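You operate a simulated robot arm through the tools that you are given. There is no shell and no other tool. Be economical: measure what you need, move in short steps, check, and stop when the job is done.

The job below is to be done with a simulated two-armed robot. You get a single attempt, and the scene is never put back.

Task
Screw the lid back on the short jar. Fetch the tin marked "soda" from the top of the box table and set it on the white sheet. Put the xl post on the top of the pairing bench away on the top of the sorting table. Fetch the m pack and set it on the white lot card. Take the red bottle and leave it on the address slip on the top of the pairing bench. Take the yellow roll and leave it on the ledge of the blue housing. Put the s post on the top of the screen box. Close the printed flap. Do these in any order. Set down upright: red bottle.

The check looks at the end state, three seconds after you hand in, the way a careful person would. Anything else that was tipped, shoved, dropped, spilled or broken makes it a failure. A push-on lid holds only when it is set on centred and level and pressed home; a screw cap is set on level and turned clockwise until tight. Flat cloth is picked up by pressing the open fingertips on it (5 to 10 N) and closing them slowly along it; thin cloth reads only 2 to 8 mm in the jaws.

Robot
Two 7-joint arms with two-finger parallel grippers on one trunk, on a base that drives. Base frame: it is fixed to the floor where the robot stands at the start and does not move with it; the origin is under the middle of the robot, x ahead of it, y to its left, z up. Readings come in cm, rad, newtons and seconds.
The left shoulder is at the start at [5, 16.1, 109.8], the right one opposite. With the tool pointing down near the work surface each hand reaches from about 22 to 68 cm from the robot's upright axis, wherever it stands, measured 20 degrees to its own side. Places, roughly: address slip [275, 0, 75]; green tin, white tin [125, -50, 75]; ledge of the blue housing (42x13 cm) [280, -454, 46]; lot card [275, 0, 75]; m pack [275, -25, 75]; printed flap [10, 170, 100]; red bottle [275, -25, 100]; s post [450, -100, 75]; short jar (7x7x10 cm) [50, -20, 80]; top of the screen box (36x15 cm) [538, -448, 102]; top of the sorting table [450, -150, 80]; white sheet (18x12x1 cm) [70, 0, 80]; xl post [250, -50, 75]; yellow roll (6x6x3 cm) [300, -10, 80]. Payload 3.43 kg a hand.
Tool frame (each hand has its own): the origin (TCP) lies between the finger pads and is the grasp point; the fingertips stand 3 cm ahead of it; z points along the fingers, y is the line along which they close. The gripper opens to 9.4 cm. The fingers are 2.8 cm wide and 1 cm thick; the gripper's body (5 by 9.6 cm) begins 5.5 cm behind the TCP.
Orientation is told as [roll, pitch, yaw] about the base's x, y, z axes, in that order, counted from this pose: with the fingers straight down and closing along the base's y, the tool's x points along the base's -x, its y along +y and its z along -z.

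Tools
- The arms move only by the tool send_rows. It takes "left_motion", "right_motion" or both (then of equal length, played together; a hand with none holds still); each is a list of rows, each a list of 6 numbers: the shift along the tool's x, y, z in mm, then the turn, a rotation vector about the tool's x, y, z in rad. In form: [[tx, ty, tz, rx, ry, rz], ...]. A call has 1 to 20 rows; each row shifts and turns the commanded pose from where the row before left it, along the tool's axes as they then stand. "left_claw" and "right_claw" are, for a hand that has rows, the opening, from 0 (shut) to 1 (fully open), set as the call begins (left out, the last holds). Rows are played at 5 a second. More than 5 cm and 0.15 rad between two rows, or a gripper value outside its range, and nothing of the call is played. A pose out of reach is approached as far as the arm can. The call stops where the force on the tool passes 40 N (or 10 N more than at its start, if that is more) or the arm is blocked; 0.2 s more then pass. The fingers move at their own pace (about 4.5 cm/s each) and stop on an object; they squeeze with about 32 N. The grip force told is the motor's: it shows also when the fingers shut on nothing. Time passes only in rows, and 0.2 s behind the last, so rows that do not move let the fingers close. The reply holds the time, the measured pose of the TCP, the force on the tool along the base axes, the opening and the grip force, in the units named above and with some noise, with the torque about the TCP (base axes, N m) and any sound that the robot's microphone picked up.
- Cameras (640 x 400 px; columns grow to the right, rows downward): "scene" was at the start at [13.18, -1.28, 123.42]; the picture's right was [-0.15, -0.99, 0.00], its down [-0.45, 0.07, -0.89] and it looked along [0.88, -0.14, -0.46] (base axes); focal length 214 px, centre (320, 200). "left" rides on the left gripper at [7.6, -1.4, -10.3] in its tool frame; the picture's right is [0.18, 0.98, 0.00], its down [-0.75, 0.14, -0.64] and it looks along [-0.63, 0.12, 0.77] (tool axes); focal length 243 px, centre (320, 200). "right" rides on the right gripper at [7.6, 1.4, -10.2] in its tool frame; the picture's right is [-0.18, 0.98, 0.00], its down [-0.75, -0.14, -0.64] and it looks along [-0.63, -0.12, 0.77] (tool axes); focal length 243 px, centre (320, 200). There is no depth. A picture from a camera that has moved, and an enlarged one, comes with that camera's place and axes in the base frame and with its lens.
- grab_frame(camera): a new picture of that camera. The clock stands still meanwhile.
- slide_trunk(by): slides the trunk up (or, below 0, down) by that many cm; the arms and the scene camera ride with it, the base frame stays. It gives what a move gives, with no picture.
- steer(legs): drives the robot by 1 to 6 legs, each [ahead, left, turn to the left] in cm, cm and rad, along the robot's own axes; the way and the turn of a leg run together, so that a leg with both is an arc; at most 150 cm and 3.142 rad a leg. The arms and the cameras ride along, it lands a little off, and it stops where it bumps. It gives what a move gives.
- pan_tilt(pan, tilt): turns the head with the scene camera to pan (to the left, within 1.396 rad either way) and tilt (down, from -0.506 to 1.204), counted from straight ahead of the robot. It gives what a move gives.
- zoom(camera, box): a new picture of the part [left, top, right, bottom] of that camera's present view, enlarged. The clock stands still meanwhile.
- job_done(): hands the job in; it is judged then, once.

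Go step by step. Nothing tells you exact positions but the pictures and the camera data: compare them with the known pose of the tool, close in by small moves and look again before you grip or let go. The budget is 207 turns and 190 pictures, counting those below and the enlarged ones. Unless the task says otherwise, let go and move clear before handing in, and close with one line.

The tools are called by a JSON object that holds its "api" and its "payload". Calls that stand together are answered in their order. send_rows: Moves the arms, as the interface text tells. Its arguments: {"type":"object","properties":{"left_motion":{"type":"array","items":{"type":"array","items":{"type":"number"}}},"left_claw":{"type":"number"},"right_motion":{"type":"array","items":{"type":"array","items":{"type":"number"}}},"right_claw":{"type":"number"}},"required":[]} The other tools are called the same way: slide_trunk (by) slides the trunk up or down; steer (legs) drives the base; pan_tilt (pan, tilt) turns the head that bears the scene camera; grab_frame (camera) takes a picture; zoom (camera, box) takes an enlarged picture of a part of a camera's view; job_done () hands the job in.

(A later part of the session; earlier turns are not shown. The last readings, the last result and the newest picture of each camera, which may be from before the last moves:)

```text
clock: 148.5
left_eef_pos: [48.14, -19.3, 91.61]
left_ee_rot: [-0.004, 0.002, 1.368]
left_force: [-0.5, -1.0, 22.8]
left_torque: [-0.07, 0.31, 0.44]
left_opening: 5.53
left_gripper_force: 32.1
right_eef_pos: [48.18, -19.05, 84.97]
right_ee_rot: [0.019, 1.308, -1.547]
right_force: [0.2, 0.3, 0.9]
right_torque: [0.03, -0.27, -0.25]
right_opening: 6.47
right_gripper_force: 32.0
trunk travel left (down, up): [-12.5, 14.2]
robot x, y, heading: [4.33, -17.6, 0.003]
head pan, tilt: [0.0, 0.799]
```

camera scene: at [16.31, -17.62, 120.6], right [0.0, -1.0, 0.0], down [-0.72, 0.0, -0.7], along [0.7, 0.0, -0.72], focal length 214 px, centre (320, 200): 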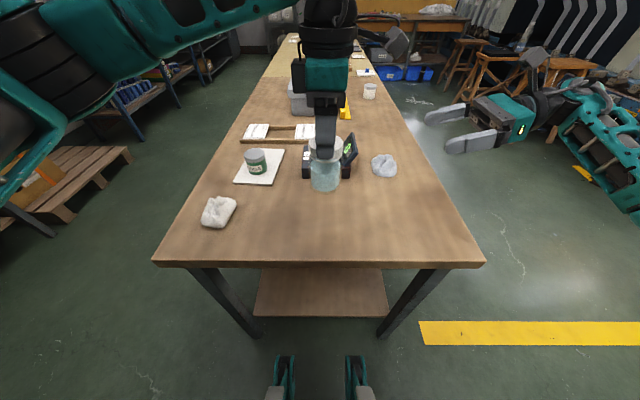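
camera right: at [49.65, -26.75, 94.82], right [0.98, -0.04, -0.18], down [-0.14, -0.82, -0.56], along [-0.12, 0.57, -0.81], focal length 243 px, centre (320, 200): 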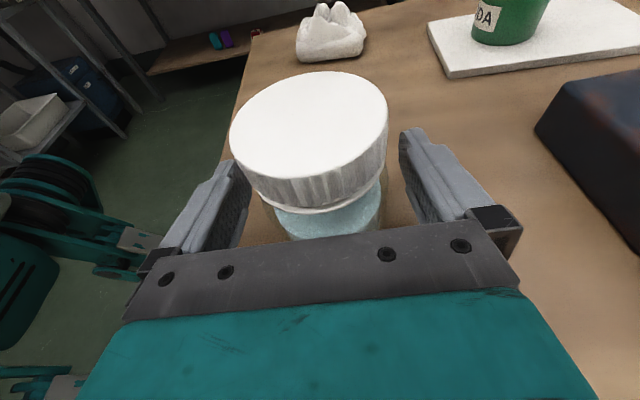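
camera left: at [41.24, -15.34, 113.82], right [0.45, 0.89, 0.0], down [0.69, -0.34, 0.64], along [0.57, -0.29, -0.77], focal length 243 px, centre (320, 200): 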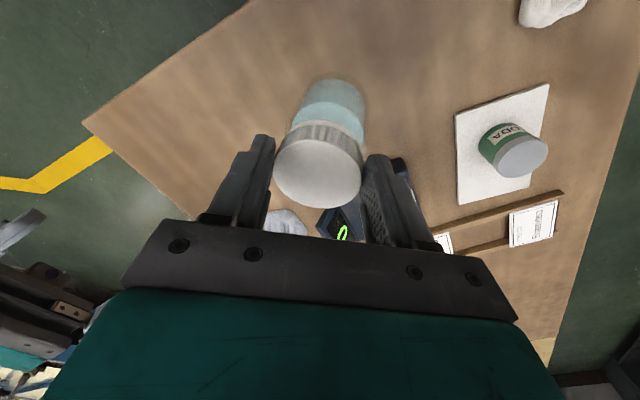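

Torque builds with clean forces now. Continue a bit.

{"api": "send_rows", "payload": {"left_motion": [[0, 0, 0, 0, 0, 0.1], [0, 0, 0, 0, 0, 0.1], [0, 0, 0, 0, 0, 0.1], [0, 0, 0, 0, 0, 0.1]]}}

{"api": "send_rows", "payload": {"left_motion": [[0, 0, 0, 0, 0, 0.1], [0, 0, 0, 0, 0, 0.1], [0, 0, 0, 0, 0, 0.1], [0, 0, 0, 0, 0, 0.1]]}}

{"api": "zoom", "payload": {"camera": "right", "box": [180, 20, 440, 220]}}

{"api": "zoom", "payload": {"camera": "scene", "box": [260, 110, 460, 240]}}

```text
clock: 149.5
left_eef_pos: [48.29, -19.29, 91.47]
left_ee_rot: [-0.001, -0.002, 0.971]
left_force: [0.9, 0.5, 1.7]
left_torque: [-0.03, -0.07, 0.98]
left_opening: 5.56
left_gripper_force: 31.6
right_eef_pos: [48.24, -18.83, 84.93]
right_ee_rot: [0.01, 1.309, -1.553]
right_force: [-2.7, -1.9, 13.0]
right_torque: [-0.14, 0.2, -0.93]
right_opening: 6.4
right_gripper_force: 31.9
trunk travel left (down, up): [-12.5, 14.2]
robot x, y, heading: [4.13, -17.59, 0.003]
head pan, tilt: [0.0, 0.799]
```

```text
clock: 150.5
left_eef_pos: [48.29, -19.25, 91.52]
left_ee_rot: [0.0, -0.002, 0.569]
left_force: [5.0, -2.1, -3.9]
left_torque: [0.05, 0.09, 0.41]
left_opening: 5.51
left_gripper_force: 32.1
right_eef_pos: [48.13, -18.7, 84.71]
right_ee_rot: [0.001, 1.305, -1.561]
right_force: [-4.6, 1.9, 3.9]
right_torque: [-0.23, -0.49, -0.4]
right_opening: 6.53
right_gripper_force: 32.2
trunk travel left (down, up): [-12.5, 14.2]
robot x, y, heading: [4.29, -17.94, 0.005]
head pan, tilt: [0.0, 0.799]
```

```text
2.00 times, centred on (310, 120) of right
camera zoom: at [49.58, -26.74, 94.71], right [0.98, -0.04, -0.18], down [-0.13, -0.82, -0.56], along [-0.12, 0.57, -0.81], focal length 485 px, centre (340, 360)
```

zoom: 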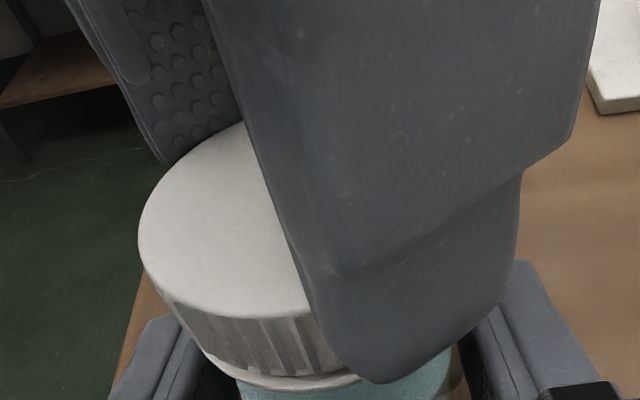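

```text
3.08 times, centred on (360, 175) of scene
camera zoom: at [16.29, -17.61, 120.59], right [0.0, -1.0, 0.0], down [-0.72, 0.0, -0.7], along [0.7, 0.0, -0.72], focal length 660 px, centre (197, 277)
```

zoom: 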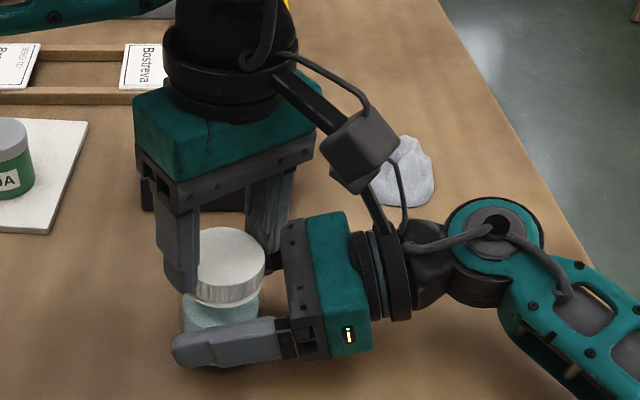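

Torque reached ~1 N·m and then slipped: tight, with small side forces this time. Release left, rise, then view the lid.

{"api": "send_rows", "payload": {"left_motion": [[0, 0, 0, 0, 0, 0], [0, 0, 0, 0, 0, 0], [0, 0, 0, 0, 0, 0], [0, 0, -30, 0, 0, 0], [0, 0, -40, 0, 0, 0], [0, 0, -40, 0, 0, 0], [0, 40, -20, 0, 0, 0], [0, 40, 0, 0, 0, 0]], "left_claw": 1}}

{"api": "send_rows", "payload": {"right_motion": [[0, 0, 0, 0, 0, 0], [0, 0, 0, 0, 0, 0], [0, 0, 0, 0, 0, 0], [0, 0, -20, 0, 0, 0], [2, 0, -35, 0, 0, 0], [2, 0, -35, 0, 0, 0], [2, 0, -35, 0, 0, 0], [2, 0, -35, 0, 0, 0], [0, 0, -35, 0, 0, 0], [0, 0, -35, 0, 0, 0]], "right_claw": 1}}

{"api": "zoom", "payload": {"camera": "right", "box": [260, 0, 400, 100]}}

{"api": "zoom", "payload": {"camera": "scene", "box": [290, 170, 360, 230]}}

```text
clock: 152.3
left_eef_pos: [43.92, -12.7, 104.69]
left_ee_rot: [-0.001, -0.001, 0.57]
left_force: [0.6, -0.7, 1.0]
left_torque: [-0.02, 0.02, -0.03]
left_opening: 9.4
left_gripper_force: 0.1
right_eef_pos: [48.31, -18.85, 84.85]
right_ee_rot: [0.002, 1.306, -1.562]
right_force: [0.2, 0.1, -0.4]
right_torque: [0.02, 0.01, -0.04]
right_opening: 6.49
right_gripper_force: 32.1
trunk travel left (down, up): [-12.5, 14.2]
robot x, y, heading: [4.32, -18.01, 0.004]
head pan, tilt: [0.0, 0.799]
```

```text
clock: 154.5
left_eef_pos: [43.98, -12.71, 104.64]
left_ee_rot: [0.0, 0.001, 0.569]
left_force: [0.0, 0.0, 0.1]
left_torque: [-0.03, 0.02, 0.0]
left_opening: 9.39
left_gripper_force: 0.0
right_eef_pos: [48.3, -40.74, 91.46]
right_ee_rot: [0.0, 1.306, -1.562]
right_force: [-0.3, 0.5, 0.5]
right_torque: [0.01, -0.01, -0.02]
right_opening: 9.41
right_gripper_force: 0.0
trunk travel left (down, up): [-12.5, 14.2]
robot x, y, heading: [3.78, -17.79, 0.004]
head pan, tilt: [0.0, 0.799]
```

```text
4.00 times, centred on (330, 50) of right
camera zoom: at [49.71, -48.72, 101.52], right [0.98, -0.04, -0.18], down [-0.13, -0.82, -0.56], along [-0.12, 0.57, -0.81], focal length 970 px, centre (280, 800)
```

zoom: 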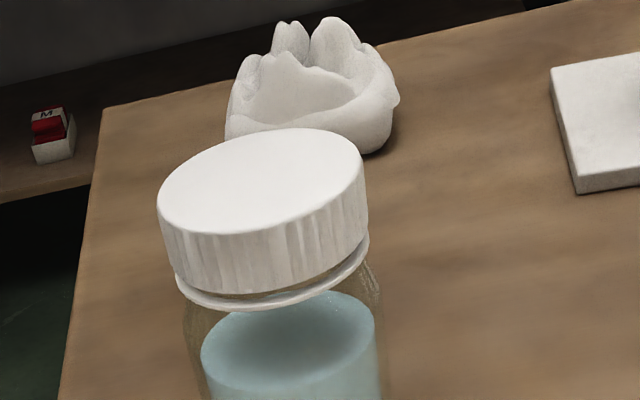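

```text
6.67 times, centred on (325, 200) of scene
camera zoom: at [16.28, -17.62, 120.6], right [0.0, -1.0, 0.0], down [-0.72, 0.0, -0.7], along [0.7, 0.0, -0.72], focal length 1430 px, centre (287, 200)
```

zoom: 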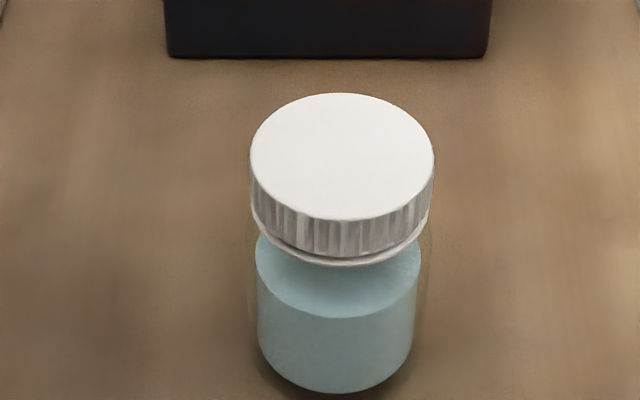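

The lid is level and tight now. Bring the right hand back to its neutral pose and drive off to look at the printed flap on the left.

{"api": "send_rows", "payload": {"right_motion": [[37, 0, -10, 0, 0, 0], [37, 0, -10, 0, 0, 0], [37, 0, -10, 0, 0, 0], [37, 0, -10, 0, 0, 0], [0, 0, 0, 0, -0.145, 0], [0, 0, 0, 0, -0.145, 0], [0, 0, 0, 0, -0.145, 0], [0, 0, 0, 0, -0.145, 0], [0, 0, 0, 0, -0.145, 0], [0, 0, 0, 0, -0.145, 0], [0, 0, 0, 0, -0.145, 0], [0, 0, 0, 0, -0.145, 0], [0, 0, 0, 0, -0.145, 0], [0, 0, 0, 0, 0, -0.142], [0, 0, 0, 0, 0, -0.142], [0, 0, 0, 0, 0, -0.142], [0, 0, 0, 0, 0, -0.142], [0, 0, 0, 0, 0, -0.142], [0, 0, 0, 0, 0, -0.142], [0, 0, 0, 0, 0, -0.142]], "left_motion": [[0, 0, -30, 0, 0, 0], [0, 0, 0, 0, 0, 0.14], [0, 0, 0, 0, 0, 0.14], [0, 0, 0, 0, 0, 0.14], [0, 0, 0, 0, 0, 0.15], [0, 0, 0, 0, 0, 0], [0, 0, 0, 0, 0, 0], [0, 0, 0, 0, 0, 0], [0, 0, 0, 0, 0, 0], [0, 0, 0, 0, 0, 0], [0, 0, 0, 0, 0, 0], [0, 0, 0, 0, 0, 0], [0, 0, 0, 0, 0, 0], [0, 0, 0, 0, 0, 0], [0, 0, 0, 0, 0, 0], [0, 0, 0, 0, 0, 0], [0, 0, 0, 0, 0, 0], [0, 0, 0, 0, 0, 0], [0, 0, 0, 0, 0, 0], [0, 0, 0, 0, 0, 0]]}}

{"api": "send_rows", "payload": {"right_motion": [[0, 0, 0, 0, 0, -0.142], [0, 0, 0, 0, 0, -0.142], [0, 0, 0, 0, 0, -0.142], [0, 0, 0, 0, 0, -0.142]]}}

{"api": "steer", "payload": {"legs": [[-20, 0, 0], [0, 30, 0.7]]}}

{"api": "pan_tilt", "payload": {"pan": 0.9, "tilt": 0.3}}

{"api": "grab_frame", "payload": {"camera": "scene"}}

```text
clock: 158.7
left_eef_pos: [44.05, -12.59, 107.46]
left_ee_rot: [-0.001, 0.0, 0.0]
left_force: [0.5, 0.6, 0.0]
left_torque: [0.02, 0.04, -0.02]
left_opening: 9.37
left_gripper_force: 0.0
right_eef_pos: [48.21, -40.95, 106.9]
right_ee_rot: [0.0, 0.0, -0.565]
right_force: [-0.8, 1.5, 0.0]
right_torque: [0.01, 0.01, -0.01]
right_opening: 9.39
right_gripper_force: 0.0
trunk travel left (down, up): [-12.5, 14.2]
robot x, y, heading: [3.86, -17.85, 0.005]
head pan, tilt: [0.0, 0.799]
```

```text
clock: 159.7
left_eef_pos: [43.95, -12.59, 107.57]
left_ee_rot: [0.001, 0.0, 0.0]
left_force: [0.3, -0.3, 0.4]
left_torque: [-0.02, 0.01, 0.0]
left_opening: 9.37
left_gripper_force: 0.1
right_eef_pos: [48.23, -40.9, 106.9]
right_ee_rot: [0.001, 0.0, 0.003]
right_force: [0.1, -0.2, -0.2]
right_torque: [0.03, -0.04, 0.01]
right_opening: 9.4
right_gripper_force: 0.1
trunk travel left (down, up): [-12.5, 14.2]
robot x, y, heading: [3.73, -17.72, 0.006]
head pan, tilt: [0.0, 0.799]
```

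```text
clock: 164.1
left_eef_pos: [0.99, 39.46, 107.63]
left_ee_rot: [0.001, 0.0, 0.708]
left_force: [-0.4, -0.4, -0.2]
left_torque: [-0.03, -0.01, -0.02]
left_opening: 9.41
left_gripper_force: 0.1
right_eef_pos: [22.8, 20.45, 106.95]
right_ee_rot: [0.0, 0.001, 0.707]
right_force: [0.4, 0.0, -0.6]
right_torque: [0.02, -0.01, -0.01]
right_opening: 9.38
right_gripper_force: 0.0
trunk travel left (down, up): [-12.5, 14.2]
robot x, y, heading: [-25.82, 9.74, 0.714]
head pan, tilt: [0.0, 0.799]
```

```text
clock: 165.3
left_eef_pos: [0.9, 39.43, 107.5]
left_ee_rot: [0.0, -0.001, 0.71]
left_force: [-0.2, -0.3, 0.2]
left_torque: [-0.01, 0.02, 0.03]
left_opening: 9.4
left_gripper_force: 0.0
right_eef_pos: [22.74, 20.53, 106.85]
right_ee_rot: [0.001, 0.001, 0.708]
right_force: [0.3, -0.1, 0.2]
right_torque: [-0.02, -0.01, 0.03]
right_opening: 9.43
right_gripper_force: 0.0
trunk travel left (down, up): [-12.5, 14.2]
robot x, y, heading: [-25.92, 9.9, 0.713]
head pan, tilt: [0.901, 0.3]
```

```text
96 pictures are left
camera scene: at [-23.1, 21.54, 125.03], right [1.0, 0.04, 0.0], down [0.01, -0.3, -0.96], along [-0.04, 0.95, -0.3], focal length 214 px, centre (320, 200)
```

scene: 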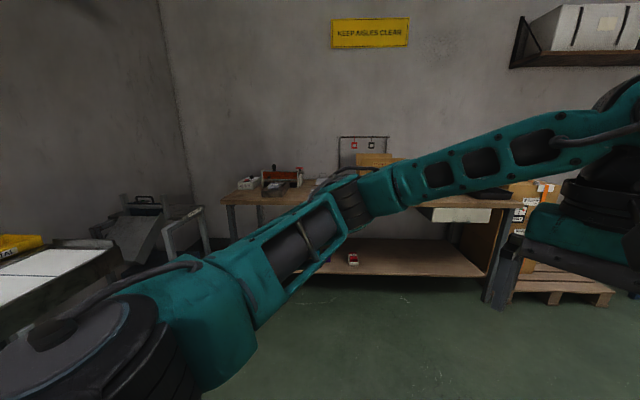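

The arm blocks the view; face the wall table and move nearer.

{"api": "steer", "payload": {"legs": [[0, 0, 0.858], [55, -30, 0]]}}

{"api": "pan_tilt", "payload": {"pan": 0, "tilt": 0.4}}

{"api": "grab_frame", "payload": {"camera": "scene"}}

```text
clock: 171.0
left_eef_pos: [-0.9, 103.59, 107.55]
left_ee_rot: [0.0, 0.0, 1.565]
left_force: [0.7, -0.3, 0.7]
left_torque: [-0.05, 0.01, 0.02]
left_opening: 9.42
left_gripper_force: 0.2
right_eef_pos: [27.59, 107.75, 106.86]
right_ee_rot: [0.001, -0.001, 1.564]
right_force: [-0.2, 0.8, -0.2]
right_torque: [0.01, 0.02, 0.0]
right_opening: 9.41
right_gripper_force: 0.0
trunk travel left (down, up): [-12.5, 14.2]
robot x, y, heading: [3.94, 63.43, 1.57]
head pan, tilt: [0.901, 0.3]
```

```text
clock: 172.2
left_eef_pos: [-0.94, 103.66, 107.55]
left_ee_rot: [0.0, 0.0, 1.564]
left_force: [0.0, 0.6, 0.8]
left_torque: [-0.01, -0.02, 0.01]
left_opening: 9.4
left_gripper_force: 0.1
right_eef_pos: [27.6, 107.59, 106.88]
right_ee_rot: [0.0, 0.0, 1.562]
right_force: [-0.6, -0.5, -0.1]
right_torque: [0.0, 0.0, -0.01]
right_opening: 9.4
right_gripper_force: 0.0
trunk travel left (down, up): [-12.5, 14.2]
robot x, y, heading: [4.26, 63.79, 1.566]
head pan, tilt: [0.0, 0.4]
```

```text
95 pictures are left
camera scene: at [4.24, 77.02, 124.11], right [1.0, 0.0, 0.0], down [0.0, -0.39, -0.92], along [0.0, 0.92, -0.39], focal length 214 px, centre (320, 200)
```

scene: 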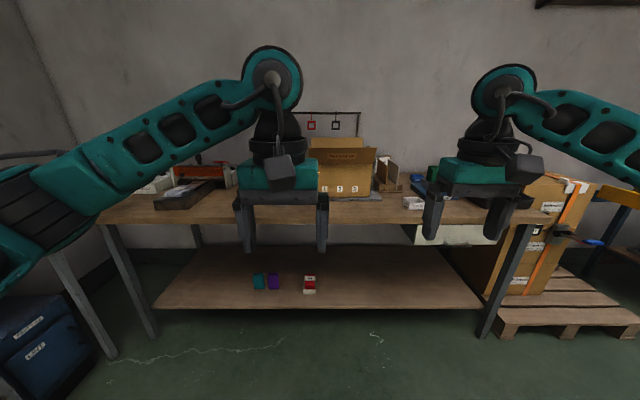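

{"api": "zoom", "payload": {"camera": "scene", "box": [260, 100, 440, 220]}}

```text
3.33 times, centred on (350, 160) of scene
camera zoom: at [4.24, 77.02, 124.11], right [1.0, 0.0, 0.0], down [0.0, -0.39, -0.92], along [0.0, 0.92, -0.39], focal length 715 px, centre (220, 333)
```

zoom: 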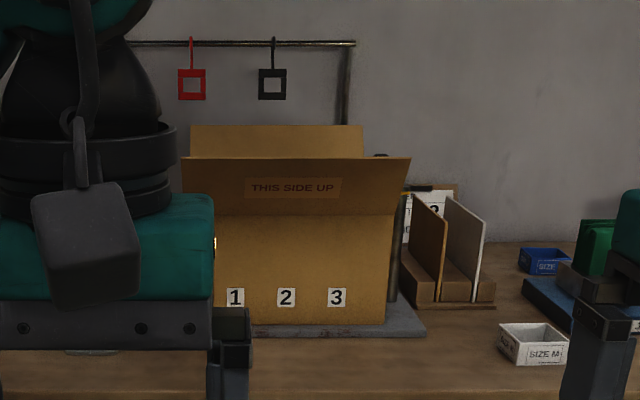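

The box has an open front flap printed "THIS SIDE UP", hinged at its front top edge and leaning toward me. Drive closer for a second view.

{"api": "steer", "payload": {"legs": [[32, 0, 0]]}}

{"api": "send_rows", "payload": {"left_motion": [[0, 40, -20, 0, 0, 0], [0, 40, -20, 0, 0, 0], [0, 40, -10, 0, 0, 0], [0, 40, 0, 0, 0, 0]], "right_motion": [[0, 0, -40, 0, 0, 0], [0, 0, -40, 0, 0, 0], [0, 0, -40, 0, 0, 0], [0, 0, 0, 0, 0, 0]]}}

{"api": "grab_frame", "payload": {"camera": "scene"}}

```text
clock: 174.3
left_eef_pos: [-0.97, 135.61, 107.63]
left_ee_rot: [-0.001, 0.002, 1.567]
left_force: [-0.5, 0.1, -0.5]
left_torque: [-0.05, 0.03, 0.0]
left_opening: 9.39
left_gripper_force: 0.2
right_eef_pos: [27.42, 139.72, 106.91]
right_ee_rot: [-0.001, 0.001, 1.566]
right_force: [-0.7, 0.4, -0.4]
right_torque: [-0.01, 0.0, 0.01]
right_opening: 9.41
right_gripper_force: 0.0
trunk travel left (down, up): [-12.5, 14.2]
robot x, y, heading: [4.02, 95.46, 1.57]
head pan, tilt: [0.0, 0.4]
```

```text
clock: 175.3
left_eef_pos: [-17.02, 135.57, 112.66]
left_ee_rot: [0.0, 0.001, 1.566]
left_force: [-0.1, 0.1, 0.5]
left_torque: [0.0, 0.03, 0.0]
left_opening: 9.4
left_gripper_force: 0.1
right_eef_pos: [27.32, 139.57, 118.9]
right_ee_rot: [0.0, -0.001, 1.567]
right_force: [-0.8, 0.9, -0.2]
right_torque: [-0.01, 0.0, 0.03]
right_opening: 9.38
right_gripper_force: 0.0
trunk travel left (down, up): [-12.5, 14.2]
robot x, y, heading: [4.18, 95.39, 1.571]
head pan, tilt: [0.0, 0.4]
```

```text
93 pictures are left
camera scene: at [4.2, 109.01, 124.11], right [1.0, 0.0, 0.0], down [0.0, -0.39, -0.92], along [0.0, 0.92, -0.39], focal length 214 px, centre (320, 200)
```

scene: 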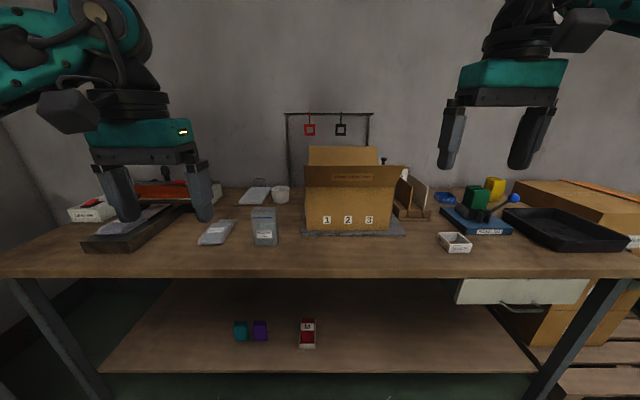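

Flap runs from its hinge (y≈180, z≈99) outward to its top edge (y≈172, z≈109), x from -1 to 29. I'll drive in, close the right fingers and place them in front of the flap.

{"api": "steer", "payload": {"legs": [[25, 0, 0]]}}

{"api": "send_rows", "payload": {"right_motion": [[0, 44, 0, 0, 0, 0], [0, 44, 0, 0, 0, 0], [0, 44, 0, 0, 0, 0], [0, 0, 40, 0, 0, 0], [0, 0, 40, 0, 0, 0], [0, 0, 25, 0, 0, 0]], "right_claw": 0}}

{"api": "grab_frame", "payload": {"camera": "right"}}

{"api": "grab_frame", "payload": {"camera": "scene"}}

```text
clock: 177.2
left_eef_pos: [-17.02, 160.45, 112.58]
left_ee_rot: [0.0, 0.001, 1.567]
left_force: [-0.5, -1.1, 0.4]
left_torque: [0.01, 0.0, 0.05]
left_opening: 9.39
left_gripper_force: 0.1
right_eef_pos: [27.47, 164.55, 118.87]
right_ee_rot: [0.001, -0.001, 1.567]
right_force: [-0.3, 0.2, 0.5]
right_torque: [-0.04, 0.0, -0.03]
right_opening: 9.42
right_gripper_force: 0.2
trunk travel left (down, up): [-12.5, 14.2]
robot x, y, heading: [4.26, 120.74, 1.565]
head pan, tilt: [0.0, 0.4]
```

```text
clock: 178.6
left_eef_pos: [-17.05, 160.32, 112.68]
left_ee_rot: [0.0, 0.0, 1.568]
left_force: [-0.6, 0.2, -0.1]
left_torque: [0.02, -0.02, 0.04]
left_opening: 9.41
left_gripper_force: 0.1
right_eef_pos: [14.09, 164.39, 108.14]
right_ee_rot: [0.002, -0.002, 1.565]
right_force: [0.3, -0.5, -0.1]
right_torque: [0.02, -0.01, 0.02]
right_opening: 0.0
right_gripper_force: 25.7
trunk travel left (down, up): [-12.5, 14.2]
robot x, y, heading: [4.05, 120.55, 1.574]
head pan, tilt: [0.0, 0.4]
```

```text
92 pictures are left
camera right: at [12.59, 156.7, 118.56], right [-0.98, 0.19, 0.0], down [0.15, 0.75, 0.64], along [0.12, 0.63, -0.77], focal length 243 px, centre (320, 200)
```

right: 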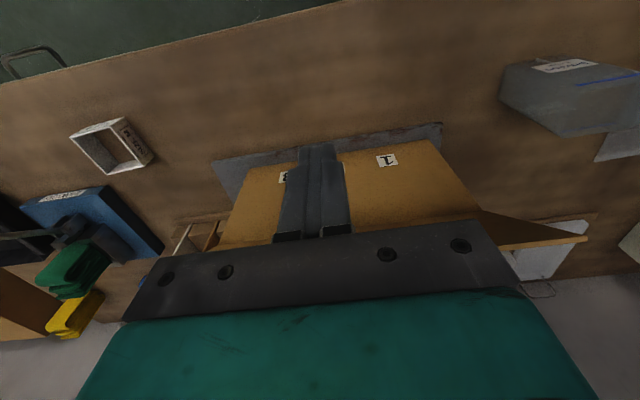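

```text
91 pictures are left
camera scene: at [4.23, 133.9, 124.12], right [1.0, 0.0, 0.0], down [0.0, -0.39, -0.92], along [0.0, 0.92, -0.39], focal length 214 px, centre (320, 200)
```

scene: 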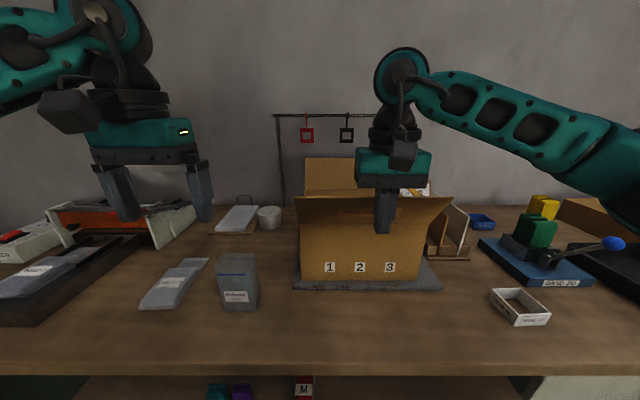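

The fingers are in front of the flap. Push it back.

{"api": "send_rows", "payload": {"right_motion": [[-25, 0, 0, 0, 0, 0], [-25, 0, 0, 0, 0, 0], [-25, 0, 0, 0, 0, 0], [-25, 0, 0, 0, 0, 0], [-25, 0, 0, 0, 0, 0], [-25, 0, 0, 0, 0, 0], [-25, 0, 0, 0, 0, 0], [-25, 0, 0, 0, 0, 0]]}}

{"api": "grab_frame", "payload": {"camera": "scene"}}

```text
clock: 180.3
left_eef_pos: [-16.94, 160.47, 112.61]
left_ee_rot: [-0.001, 0.001, 1.566]
left_force: [-0.1, 0.4, 0.8]
left_torque: [0.01, 0.0, -0.02]
left_opening: 9.43
left_gripper_force: 0.1
right_eef_pos: [14.55, 181.45, 108.32]
right_ee_rot: [0.0, -0.001, 1.568]
right_force: [0.3, 0.9, 0.2]
right_torque: [0.03, 0.02, -0.02]
right_opening: 0.0
right_gripper_force: 32.2
right hand out of reach, approached as far as the arm can: row 7, 8
trunk travel left (down, up): [-12.5, 14.2]
robot x, y, heading: [4.09, 120.89, 1.575]
head pan, tilt: [0.0, 0.4]
```

```text
90 pictures are left
camera scene: at [4.24, 133.9, 124.11], right [1.0, 0.0, 0.0], down [0.0, -0.39, -0.92], along [0.0, 0.92, -0.39], focal length 214 px, centre (320, 200)
```

scene: 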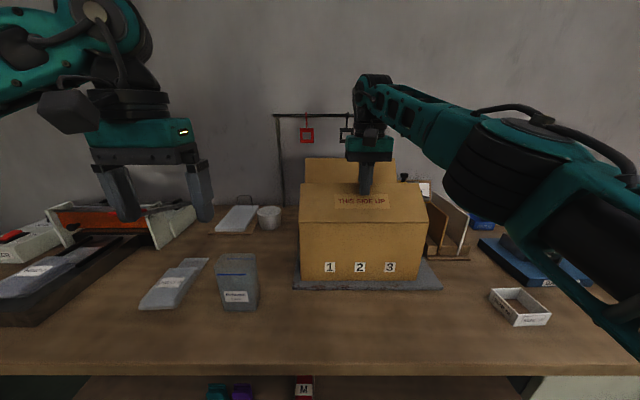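

The flap is past vertical, ~30° from closed. Move the base 3 cm forward and press down.

{"api": "steer", "payload": {"legs": [[3.5, 0, 0]]}}

{"api": "send_rows", "payload": {"right_motion": [[0, 0, 10, 0, 0, 0], [0, 0, 10, 0, 0, 0], [0, 0, 10, 0, 0, 0], [0, 0, 10, 0, 0, 0], [0, 0, 5, 0, 0, 0], [0, 0, 5, 0, 0, 0]]}}

{"api": "grab_frame", "payload": {"camera": "scene"}}

```text
clock: 181.2
left_eef_pos: [-17.05, 163.84, 112.6]
left_ee_rot: [0.001, -0.001, 1.568]
left_force: [-0.5, -0.3, -1.0]
left_torque: [-0.03, 0.02, 0.02]
left_opening: 9.39
left_gripper_force: 0.1
right_eef_pos: [14.65, 184.98, 108.16]
right_ee_rot: [0.001, 0.0, 1.566]
right_force: [-0.5, 0.9, 0.7]
right_torque: [-0.03, -0.03, 0.0]
right_opening: 0.0
right_gripper_force: 32.2
trunk travel left (down, up): [-12.5, 14.2]
robot x, y, heading: [4.36, 123.93, 1.572]
head pan, tilt: [0.0, 0.4]
```

```text
clock: 182.6
left_eef_pos: [-17.13, 163.84, 112.64]
left_ee_rot: [0.0, -0.001, 1.564]
left_force: [-0.2, -0.8, 0.1]
left_torque: [-0.01, 0.0, 0.0]
left_opening: 9.43
left_gripper_force: 0.1
right_eef_pos: [14.45, 184.82, 103.58]
right_ee_rot: [0.002, -0.006, 1.568]
right_force: [0.8, 4.5, 16.4]
right_torque: [-0.12, -0.02, 0.18]
right_opening: 0.0
right_gripper_force: 31.8
trunk travel left (down, up): [-12.5, 14.2]
robot x, y, heading: [4.36, 124.1, 1.572]
head pan, tilt: [0.0, 0.4]
```

```text
89 pictures are left
camera scene: at [4.2, 137.2, 124.17], right [1.0, 0.0, 0.0], down [0.0, -0.39, -0.92], along [0.0, 0.92, -0.39], focal length 214 px, centre (320, 200)
```

scene: 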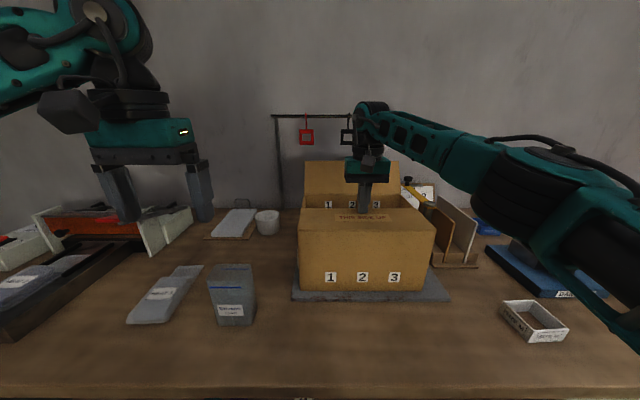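

The flap lies flat. Retreat upward and check that it stays.

{"api": "send_rows", "payload": {"right_motion": [[0, 0, -30, 0, 0, 0], [0, 0, -40, 0, 0, 0], [0, 0, -40, 0, 0, 0], [40, 0, -20, 0, 0, 0], [40, 0, 0, 0, 0, 0], [40, 0, 0, 0, 0, 0], [40, 0, 0, 0, 0, 0], [40, 0, 0, 0, 0, 0]]}}

{"api": "zoom", "payload": {"camera": "scene", "box": [260, 130, 480, 310]}}

```text
clock: 184.4
left_eef_pos: [-16.98, 163.76, 112.53]
left_ee_rot: [0.001, -0.002, 1.567]
left_force: [0.0, -0.3, 0.4]
left_torque: [-0.02, 0.0, 0.0]
left_opening: 9.4
left_gripper_force: 0.0
right_eef_pos: [13.95, 165.41, 116.58]
right_ee_rot: [0.0, -0.003, 1.565]
right_force: [0.1, -0.5, 0.0]
right_torque: [0.04, -0.01, 0.0]
right_opening: 0.0
right_gripper_force: 32.2
right hand out of reach, approached as far as the arm can: row 2, 3, 4
trunk travel left (down, up): [-12.5, 14.2]
robot x, y, heading: [3.9, 123.67, 1.569]
head pan, tilt: [0.0, 0.4]
```

```text
2.22 times, centred on (370, 220) of scene
camera zoom: at [4.18, 137.28, 124.12], right [1.0, 0.0, 0.0], down [0.0, -0.39, -0.92], along [0.0, 0.92, -0.39], focal length 477 px, centre (209, 156)
```

zoom: 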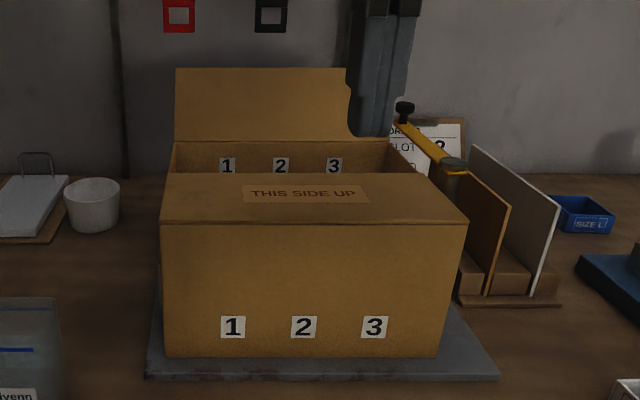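

Flap closed. Now drive along the left side of the benches towards the pairing bench and look.

{"api": "steer", "payload": {"legs": [[-52, 0, 0], [0, 0, -1.571], [150, 0, 0], [55, 0, -0.4]]}}

{"api": "pan_tilt", "payload": {"pan": -0.5, "tilt": 0.6}}

{"api": "grab_frame", "payload": {"camera": "scene"}}

```text
clock: 201.1
left_eef_pos: [253.46, 67.29, 112.54]
left_ee_rot: [-0.001, 0.0, -0.389]
left_force: [-0.1, 0.5, -0.4]
left_torque: [0.0, 0.01, -0.01]
left_opening: 9.39
left_gripper_force: 0.0
right_eef_pos: [243.04, 37.99, 116.51]
right_ee_rot: [0.0, -0.003, -0.389]
right_force: [0.1, -0.1, 0.1]
right_torque: [-0.02, 0.02, 0.02]
right_opening: 0.0
right_gripper_force: 31.9
trunk travel left (down, up): [-12.5, 14.2]
robot x, y, heading: [208.33, 62.9, -0.388]
head pan, tilt: [0.0, 0.4]
```

```text
clock: 202.0
left_eef_pos: [253.42, 67.32, 112.64]
left_ee_rot: [-0.001, -0.001, -0.389]
left_force: [0.1, 0.3, -0.5]
left_torque: [-0.02, 0.03, -0.02]
left_opening: 9.41
left_gripper_force: 0.1
right_eef_pos: [243.17, 37.98, 116.53]
right_ee_rot: [-0.001, -0.001, -0.389]
right_force: [-0.1, -0.2, -0.7]
right_torque: [-0.03, 0.01, 0.02]
right_opening: 0.0
right_gripper_force: 31.9
trunk travel left (down, up): [-12.5, 14.2]
robot x, y, heading: [208.32, 62.86, -0.386]
head pan, tilt: [-0.499, 0.6]
```

```text
87 pictures are left
camera scene: at [217.92, 54.64, 122.29], right [-0.77, -0.63, 0.0], down [-0.36, 0.44, -0.83], along [0.52, -0.64, -0.56], focal length 214 px, centre (320, 200)
```

scene: 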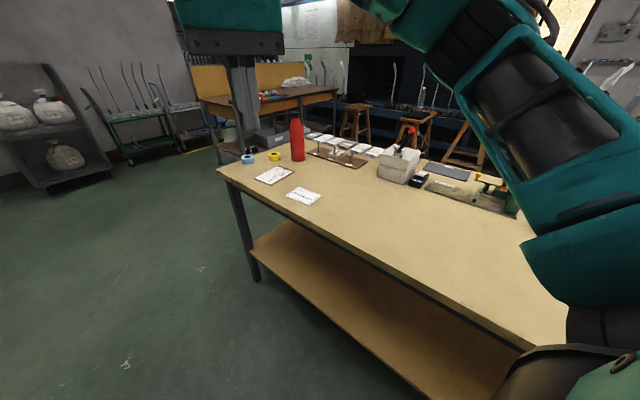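

{"api": "zoom", "payload": {"camera": "scene", "box": [220, 110, 400, 225]}}

{"api": "zoom", "payload": {"camera": "scene", "box": [340, 120, 530, 225]}}

```text
3.48 times, centred on (310, 168) of scene
camera zoom: at [217.92, 54.64, 122.29], right [-0.77, -0.63, 0.0], down [-0.36, 0.44, -0.83], along [0.52, -0.64, -0.56], focal length 746 px, centre (355, 313)
```

zoom: 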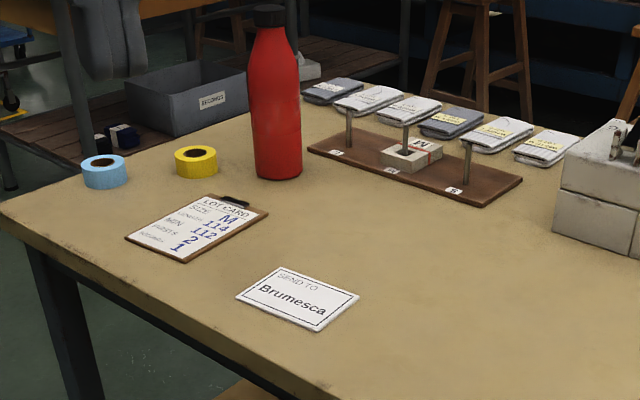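

```text
3.37 times, centred on (435, 172) of scene
camera zoom: at [217.92, 54.64, 122.29], right [-0.77, -0.63, 0.0], down [-0.36, 0.44, -0.83], along [0.52, -0.64, -0.56], focal length 722 px, centre (-67, 293)
```

zoom: 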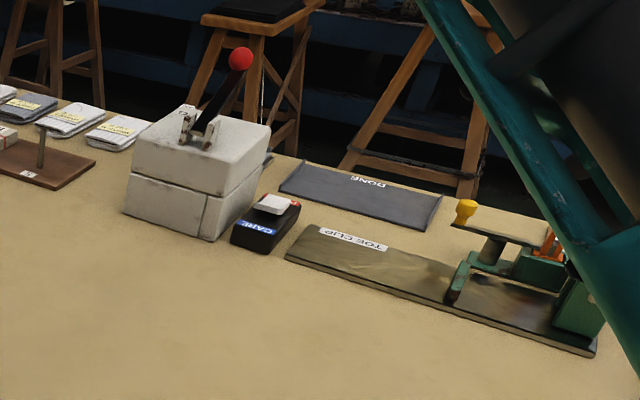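

On the pairing bench I see the lot card (283,4), address slip "Brumesca" (263,8), red bottle (286,-13), yellow roll (297,-7), the M block on a peg (277,-31). I'll face the bench from its left side.

{"api": "steer", "payload": {"legs": [[0, 0, -1.183], [0, 63, 0], [13, 0, 0]]}}

{"api": "pan_tilt", "payload": {"pan": 0, "tilt": 0.6}}

{"api": "grab_frame", "payload": {"camera": "scene"}}

{"api": "zoom", "payload": {"camera": "scene", "box": [220, 90, 420, 230]}}

```text
clock: 211.8
left_eef_pos: [292.04, 9.5, 112.61]
left_ee_rot: [0.0, 0.001, -1.577]
left_force: [-0.4, -0.5, 0.6]
left_torque: [0.01, -0.03, -0.01]
left_opening: 9.4
left_gripper_force: 0.0
right_eef_pos: [261.1, 8.21, 116.46]
right_ee_rot: [0.001, -0.002, -1.578]
right_force: [0.1, 0.4, 0.6]
right_torque: [0.0, 0.0, -0.01]
right_opening: 0.01
right_gripper_force: 32.6
trunk travel left (down, up): [-12.5, 14.2]
robot x, y, heading: [271.23, 49.64, -1.57]
head pan, tilt: [-0.499, 0.6]
```

```text
clock: 212.8
left_eef_pos: [291.99, 9.71, 112.66]
left_ee_rot: [-0.001, -0.001, -1.577]
left_force: [-0.3, 0.2, -0.2]
left_torque: [-0.03, 0.02, -0.02]
left_opening: 9.38
left_gripper_force: 0.0
right_eef_pos: [261.12, 8.29, 116.56]
right_ee_rot: [0.0, -0.002, -1.576]
right_force: [-0.1, -0.5, -0.2]
right_torque: [0.01, 0.0, 0.02]
right_opening: 0.0
right_gripper_force: 32.2
trunk travel left (down, up): [-12.5, 14.2]
robot x, y, heading: [270.84, 50.2, -1.573]
head pan, tilt: [0.0, 0.6]
```

```text
84 pictures are left
camera scene: at [271.17, 36.94, 122.29], right [-1.0, 0.0, 0.0], down [0.0, 0.56, -0.83], along [0.0, -0.83, -0.56], focal length 214 px, centre (320, 200)
```

scene: 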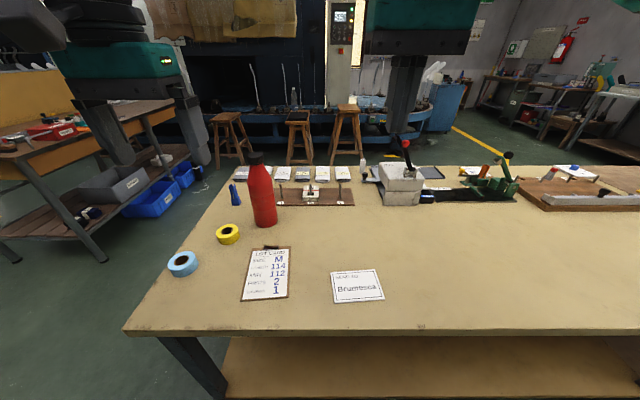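

```text
2.86 times, centred on (320, 160) of scene
camera zoom: at [271.17, 36.94, 122.29], right [-1.0, 0.0, 0.0], down [0.0, 0.56, -0.83], along [0.0, -0.83, -0.56], focal length 613 px, centre (320, 314)
```

zoom: 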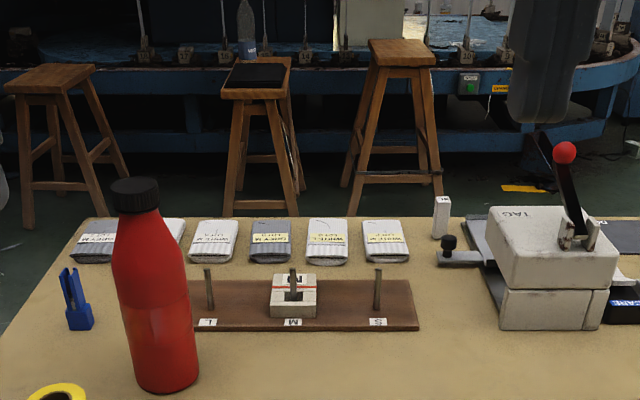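

The xl post is the small standing block at about (253,-47), the m pack the block on the M peg at (274,-25). First the bottle: advance, raise the trunk for reach, and bring the left hand over its cap.

{"api": "steer", "payload": {"legs": [[3, 0, 0]]}}

{"api": "slide_trunk", "payload": {"by": 8}}

{"api": "send_rows", "payload": {"left_motion": [[-40, -9, 0, 0, 0, 0], [-40, -9, 0, 0, 0, 0], [-40, -9, 0, 0, 0, 0], [-40, -9, 0, 0, 0, 0], [-40, -9, 0, 0, 0, 0]]}}

{"api": "grab_frame", "payload": {"camera": "left"}}

{"api": "grab_frame", "payload": {"camera": "scene"}}

```text
clock: 213.7
left_eef_pos: [291.95, 7.87, 112.45]
left_ee_rot: [-0.002, 0.001, -1.576]
left_force: [-0.8, 0.1, 0.0]
left_torque: [0.0, 0.01, -0.02]
left_opening: 9.42
left_gripper_force: 0.1
right_eef_pos: [261.13, 6.36, 116.44]
right_ee_rot: [0.001, -0.001, -1.578]
right_force: [-0.5, 0.3, 0.4]
right_torque: [0.02, 0.03, -0.03]
right_opening: 0.0
right_gripper_force: 31.4
trunk travel left (down, up): [-12.5, 14.2]
robot x, y, heading: [271.44, 47.62, -1.57]
head pan, tilt: [0.0, 0.6]
stopped in leg 1: the robot was blocked; the commanded pose is now the measured one
```

```text
clock: 214.9
left_eef_pos: [292.13, 7.74, 120.51]
left_ee_rot: [0.001, 0.0, -1.576]
left_force: [0.0, -0.9, 1.0]
left_torque: [-0.01, -0.03, 0.01]
left_opening: 9.38
left_gripper_force: 0.0
right_eef_pos: [260.99, 6.19, 124.37]
right_ee_rot: [0.0, 0.0, -1.577]
right_force: [-0.3, 0.4, 0.7]
right_torque: [-0.01, 0.02, 0.0]
right_opening: 0.01
right_gripper_force: 32.2
trunk travel left (down, up): [-20.5, 6.2]
robot x, y, heading: [270.97, 47.45, -1.573]
head pan, tilt: [0.0, 0.6]
```

```text
clock: 216.1
left_eef_pos: [287.24, -12.14, 120.65]
left_ee_rot: [0.004, 0.0, -1.579]
left_force: [-0.4, 0.5, -0.2]
left_torque: [0.02, -0.07, -0.01]
left_opening: 9.38
left_gripper_force: 0.1
right_eef_pos: [260.84, 6.21, 124.54]
right_ee_rot: [0.002, 0.0, -1.58]
right_force: [-0.6, 0.2, 0.0]
right_torque: [0.02, -0.03, -0.02]
right_opening: 0.01
right_gripper_force: 31.9
trunk travel left (down, up): [-20.5, 6.2]
robot x, y, heading: [271.44, 47.4, -1.577]
head pan, tilt: [0.0, 0.6]
```

```text
82 pictures are left
camera left: at [285.93, -4.7, 130.95], right [0.98, 0.18, 0.0], down [0.13, -0.75, 0.64], along [0.12, -0.63, -0.77], focal length 243 px, centre (320, 200)
```

left: 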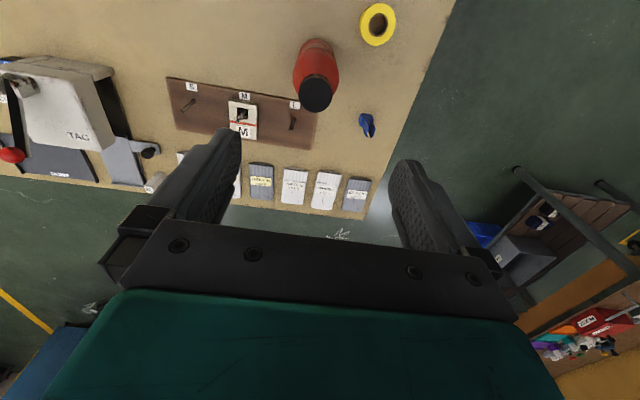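

```text
81 pictures are left
camera scene: at [270.99, 34.99, 130.28], right [-1.0, 0.0, 0.0], down [0.0, 0.57, -0.82], along [0.0, -0.82, -0.57], focal length 214 px, centre (320, 200)
```

scene: 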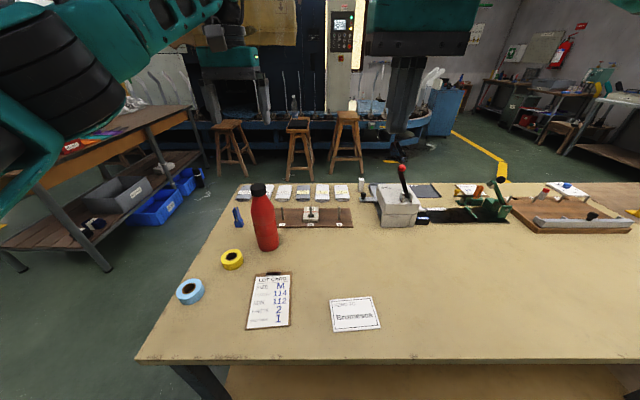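

The cap top is at about (287.2,-13.4,101). Lower to grip the cap.

{"api": "send_rows", "payload": {"left_motion": [[-6, 0, 40, 0, 0, 0], [-6, 0, 40, 0, 0, 0], [0, 0, 40, 0, 0, 0], [0, 0, 30, 0, 0, 0]]}}

{"api": "grab_frame", "payload": {"camera": "left"}}

{"api": "zoom", "payload": {"camera": "scene", "box": [200, 120, 340, 270]}}

```text
clock: 217.1
left_eef_pos: [287.45, -13.45, 105.41]
left_ee_rot: [0.001, 0.002, -1.575]
left_force: [1.0, 0.7, 0.1]
left_torque: [0.0, 0.03, -0.02]
left_opening: 9.42
left_gripper_force: 0.0
right_eef_pos: [260.94, 6.3, 124.48]
right_ee_rot: [0.002, -0.001, -1.579]
right_force: [-0.9, -0.5, -0.3]
right_torque: [0.01, 0.0, 0.03]
right_opening: 0.01
right_gripper_force: 31.7
trunk travel left (down, up): [-20.5, 6.2]
robot x, y, heading: [271.06, 47.4, -1.57]
head pan, tilt: [0.0, 0.6]
```

```text
80 pictures are left
camera left: at [286.08, -6.03, 115.59], right [0.98, 0.18, 0.0], down [0.14, -0.76, 0.64], along [0.12, -0.63, -0.77], focal length 243 px, centre (320, 200)
```

left: 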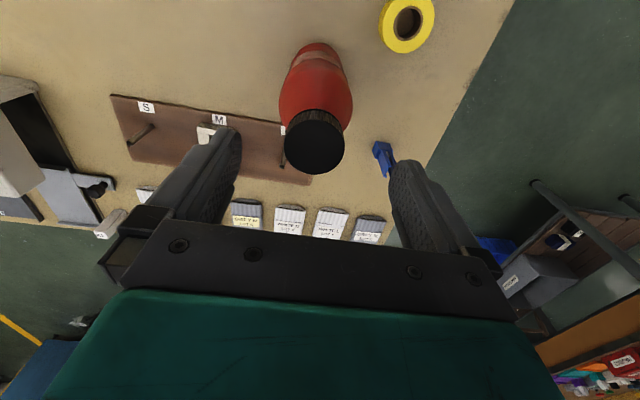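

```text
2.67 times, centred on (270, 195) of scene
camera zoom: at [271.19, 34.98, 130.29], right [-1.0, 0.0, 0.0], down [0.0, 0.57, -0.82], along [0.0, -0.82, -0.57], focal length 572 px, centre (453, 213)
```

zoom: 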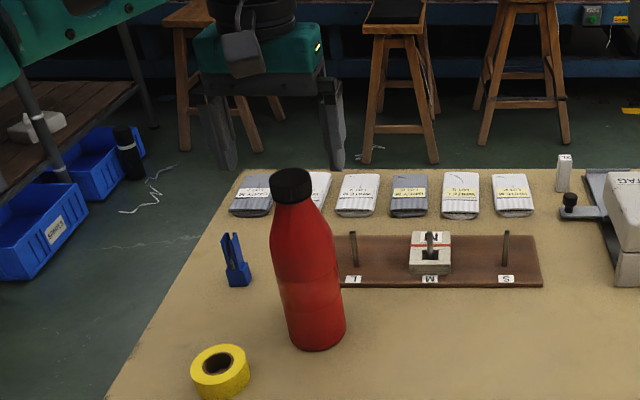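

{"api": "send_rows", "payload": {"left_motion": [[-2, -2, 25, 0, 0, 0], [0, 0, 21, 0, 0, 0], [0, 0, 0, 0, 0, 0]]}}

{"api": "send_rows", "payload": {"left_motion": [[0, 0, 0, 0, 0, 0], [0, 0, 0, 0, 0, 0], [0, 0, 0, 0, 0, 0], [0, 0, 0, 0, 0, 0], [0, 0, 0, 0, 0, 0]], "left_claw": 0}}

{"api": "send_rows", "payload": {"left_motion": [[0, 0, -10, 0, 0, 0], [0, 0, -20, 0, 0, 0], [0, 0, -20, 0, 0, 0]]}}

{"api": "zoom", "payload": {"camera": "scene", "box": [200, 120, 400, 340]}}

```text
clock: 217.9
left_eef_pos: [287.3, -13.74, 100.94]
left_ee_rot: [0.0, 0.001, -1.576]
left_force: [0.4, 0.5, -0.5]
left_torque: [0.02, -0.03, 0.0]
left_opening: 9.41
left_gripper_force: 0.0
right_eef_pos: [261.12, 6.32, 124.43]
right_ee_rot: [0.0, 0.002, -1.578]
right_force: [-0.2, -0.2, -0.2]
right_torque: [0.02, 0.0, 0.0]
right_opening: 0.0
right_gripper_force: 32.0
trunk travel left (down, up): [-20.5, 6.2]
robot x, y, heading: [271.11, 47.7, -1.573]
head pan, tilt: [0.0, 0.6]
```

```text
clock: 219.1
left_eef_pos: [287.2, -13.75, 100.89]
left_ee_rot: [0.0, 0.0, -1.579]
left_force: [-2.3, 0.6, 0.4]
left_torque: [-0.01, 0.25, -0.03]
left_opening: 4.0
left_gripper_force: 31.9
right_eef_pos: [261.07, 6.3, 124.56]
right_ee_rot: [0.001, -0.001, -1.578]
right_force: [-0.3, -0.3, 0.0]
right_torque: [0.02, 0.0, -0.01]
right_opening: 0.0
right_gripper_force: 32.4
trunk travel left (down, up): [-20.5, 6.2]
robot x, y, heading: [270.72, 47.88, -1.572]
head pan, tilt: [0.0, 0.6]
```

```text
clock: 219.9
left_eef_pos: [287.26, -13.82, 105.81]
left_ee_rot: [-0.001, 0.002, -1.576]
left_force: [-0.9, -0.1, -4.4]
left_torque: [-0.03, 0.01, -0.03]
left_opening: 3.92
left_gripper_force: 31.8
right_eef_pos: [261.0, 6.17, 124.47]
right_ee_rot: [0.0, 0.001, -1.578]
right_force: [0.3, -0.7, 0.9]
right_torque: [-0.01, -0.02, -0.01]
right_opening: 0.0
right_gripper_force: 31.4
trunk travel left (down, up): [-20.5, 6.2]
robot x, y, heading: [271.16, 47.71, -1.573]
head pan, tilt: [0.0, 0.6]
```

```text
1.82 times, centred on (300, 230) of scene
camera zoom: at [271.17, 34.99, 130.29], right [-1.0, 0.0, 0.0], down [0.0, 0.56, -0.83], along [0.0, -0.83, -0.56], focal length 390 px, centre (356, 146)
```

zoom: 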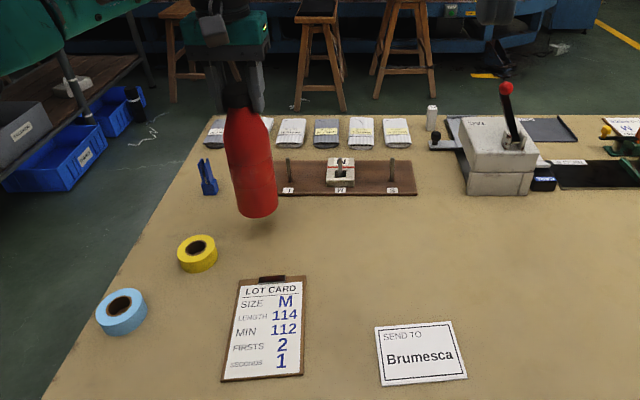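

Bottle held. Move the right hand aside and carry the bottle to the slip.

{"api": "send_rows", "payload": {"right_motion": [[20, -40, 0, 0, 0, 0], [20, -40, 0, 0, 0, 0], [20, -40, 0, 0, 0, 0], [20, -40, 0, 0, 0, 0], [0, -40, 0, 0, 0, 0]]}}

{"api": "send_rows", "payload": {"left_motion": [[31.7, -34, 0, 0, 0, 0], [31.7, -34, 0, 0, 0, 0], [31.7, -34, 0, 0, 0, 0], [31.7, -34, 0, 0, 0, 0], [31.7, -34, 0, 0, 0, 0], [31.7, -34, 0, 0, 0, 0], [31.7, -34, 0, 0, 0, 0], [0, 0, 30, 0, 0, 0]]}}

{"api": "zoom", "payload": {"camera": "scene", "box": [220, 200, 420, 400]}}

{"api": "grab_frame", "payload": {"camera": "left"}}

```text
clock: 221.1
left_eef_pos: [287.17, -13.65, 105.98]
left_ee_rot: [0.0, 0.001, -1.577]
left_force: [-0.4, 0.2, -3.3]
left_torque: [0.0, 0.01, -0.04]
left_opening: 3.91
left_gripper_force: 32.0
right_eef_pos: [241.21, 14.39, 124.22]
right_ee_rot: [0.001, 0.002, -1.575]
right_force: [-0.3, -0.1, -0.7]
right_torque: [0.05, -0.03, 0.0]
right_opening: 0.0
right_gripper_force: 31.7
trunk travel left (down, up): [-20.5, 6.2]
robot x, y, heading: [270.9, 47.89, -1.572]
head pan, tilt: [0.0, 0.6]
```

```text
clock: 222.9
left_eef_pos: [263.46, 8.68, 102.8]
left_ee_rot: [-0.001, 0.003, -1.574]
left_force: [-0.3, 0.1, -3.9]
left_torque: [-0.01, 0.03, 0.03]
left_opening: 3.92
left_gripper_force: 31.7
right_eef_pos: [241.18, 14.4, 124.28]
right_ee_rot: [-0.001, 0.003, -1.577]
right_force: [-0.7, -0.1, 0.5]
right_torque: [0.0, 0.03, 0.02]
right_opening: 0.01
right_gripper_force: 32.5
trunk travel left (down, up): [-20.5, 6.2]
robot x, y, heading: [271.04, 47.5, -1.576]
head pan, tilt: [0.0, 0.6]
```

```text
2.00 times, centred on (320, 300) of scene
camera zoom: at [271.21, 34.93, 130.28], right [-1.0, 0.0, 0.0], down [0.0, 0.57, -0.82], along [0.0, -0.82, -0.57], focal length 429 px, centre (320, 0)
```

zoom: 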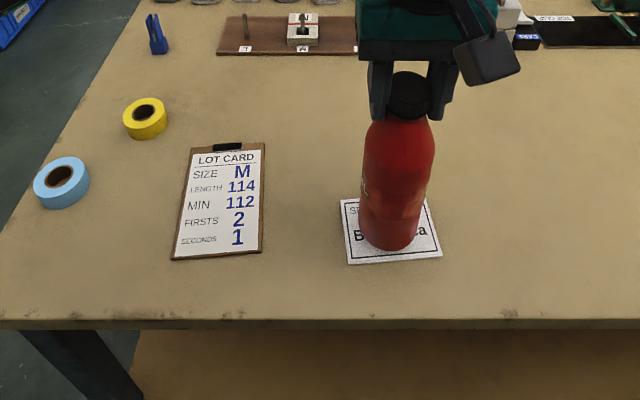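

```text
76 pictures are left
camera left: at [262.09, 16.12, 113.08], right [0.98, 0.18, 0.0], down [0.14, -0.76, 0.64], along [0.12, -0.63, -0.77], focal length 243 px, centre (320, 200)
```

left: 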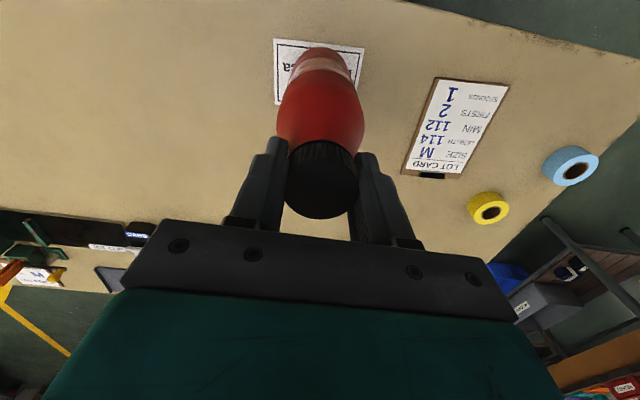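

On the slip. Lower gently to contact.

{"api": "send_rows", "payload": {"left_motion": [[0, 0, 10, 0, 0, 0], [0, 0, 5, 0, 0, 0], [0, 0, 3, 0, 0, 0]]}}

```text
clock: 223.7
left_eef_pos: [263.57, 8.65, 101.34]
left_ee_rot: [-0.002, -0.003, -1.576]
left_force: [1.5, 0.2, 10.2]
left_torque: [-0.07, -0.37, -0.01]
left_opening: 3.93
left_gripper_force: 31.4
right_eef_pos: [241.23, 14.48, 124.35]
right_ee_rot: [-0.002, 0.001, -1.577]
right_force: [-0.6, 0.8, 0.4]
right_torque: [-0.01, -0.02, 0.0]
right_opening: 0.01
right_gripper_force: 31.7
trunk travel left (down, up): [-20.5, 6.2]
robot x, y, heading: [271.32, 47.19, -1.574]
head pan, tilt: [0.0, 0.6]
```

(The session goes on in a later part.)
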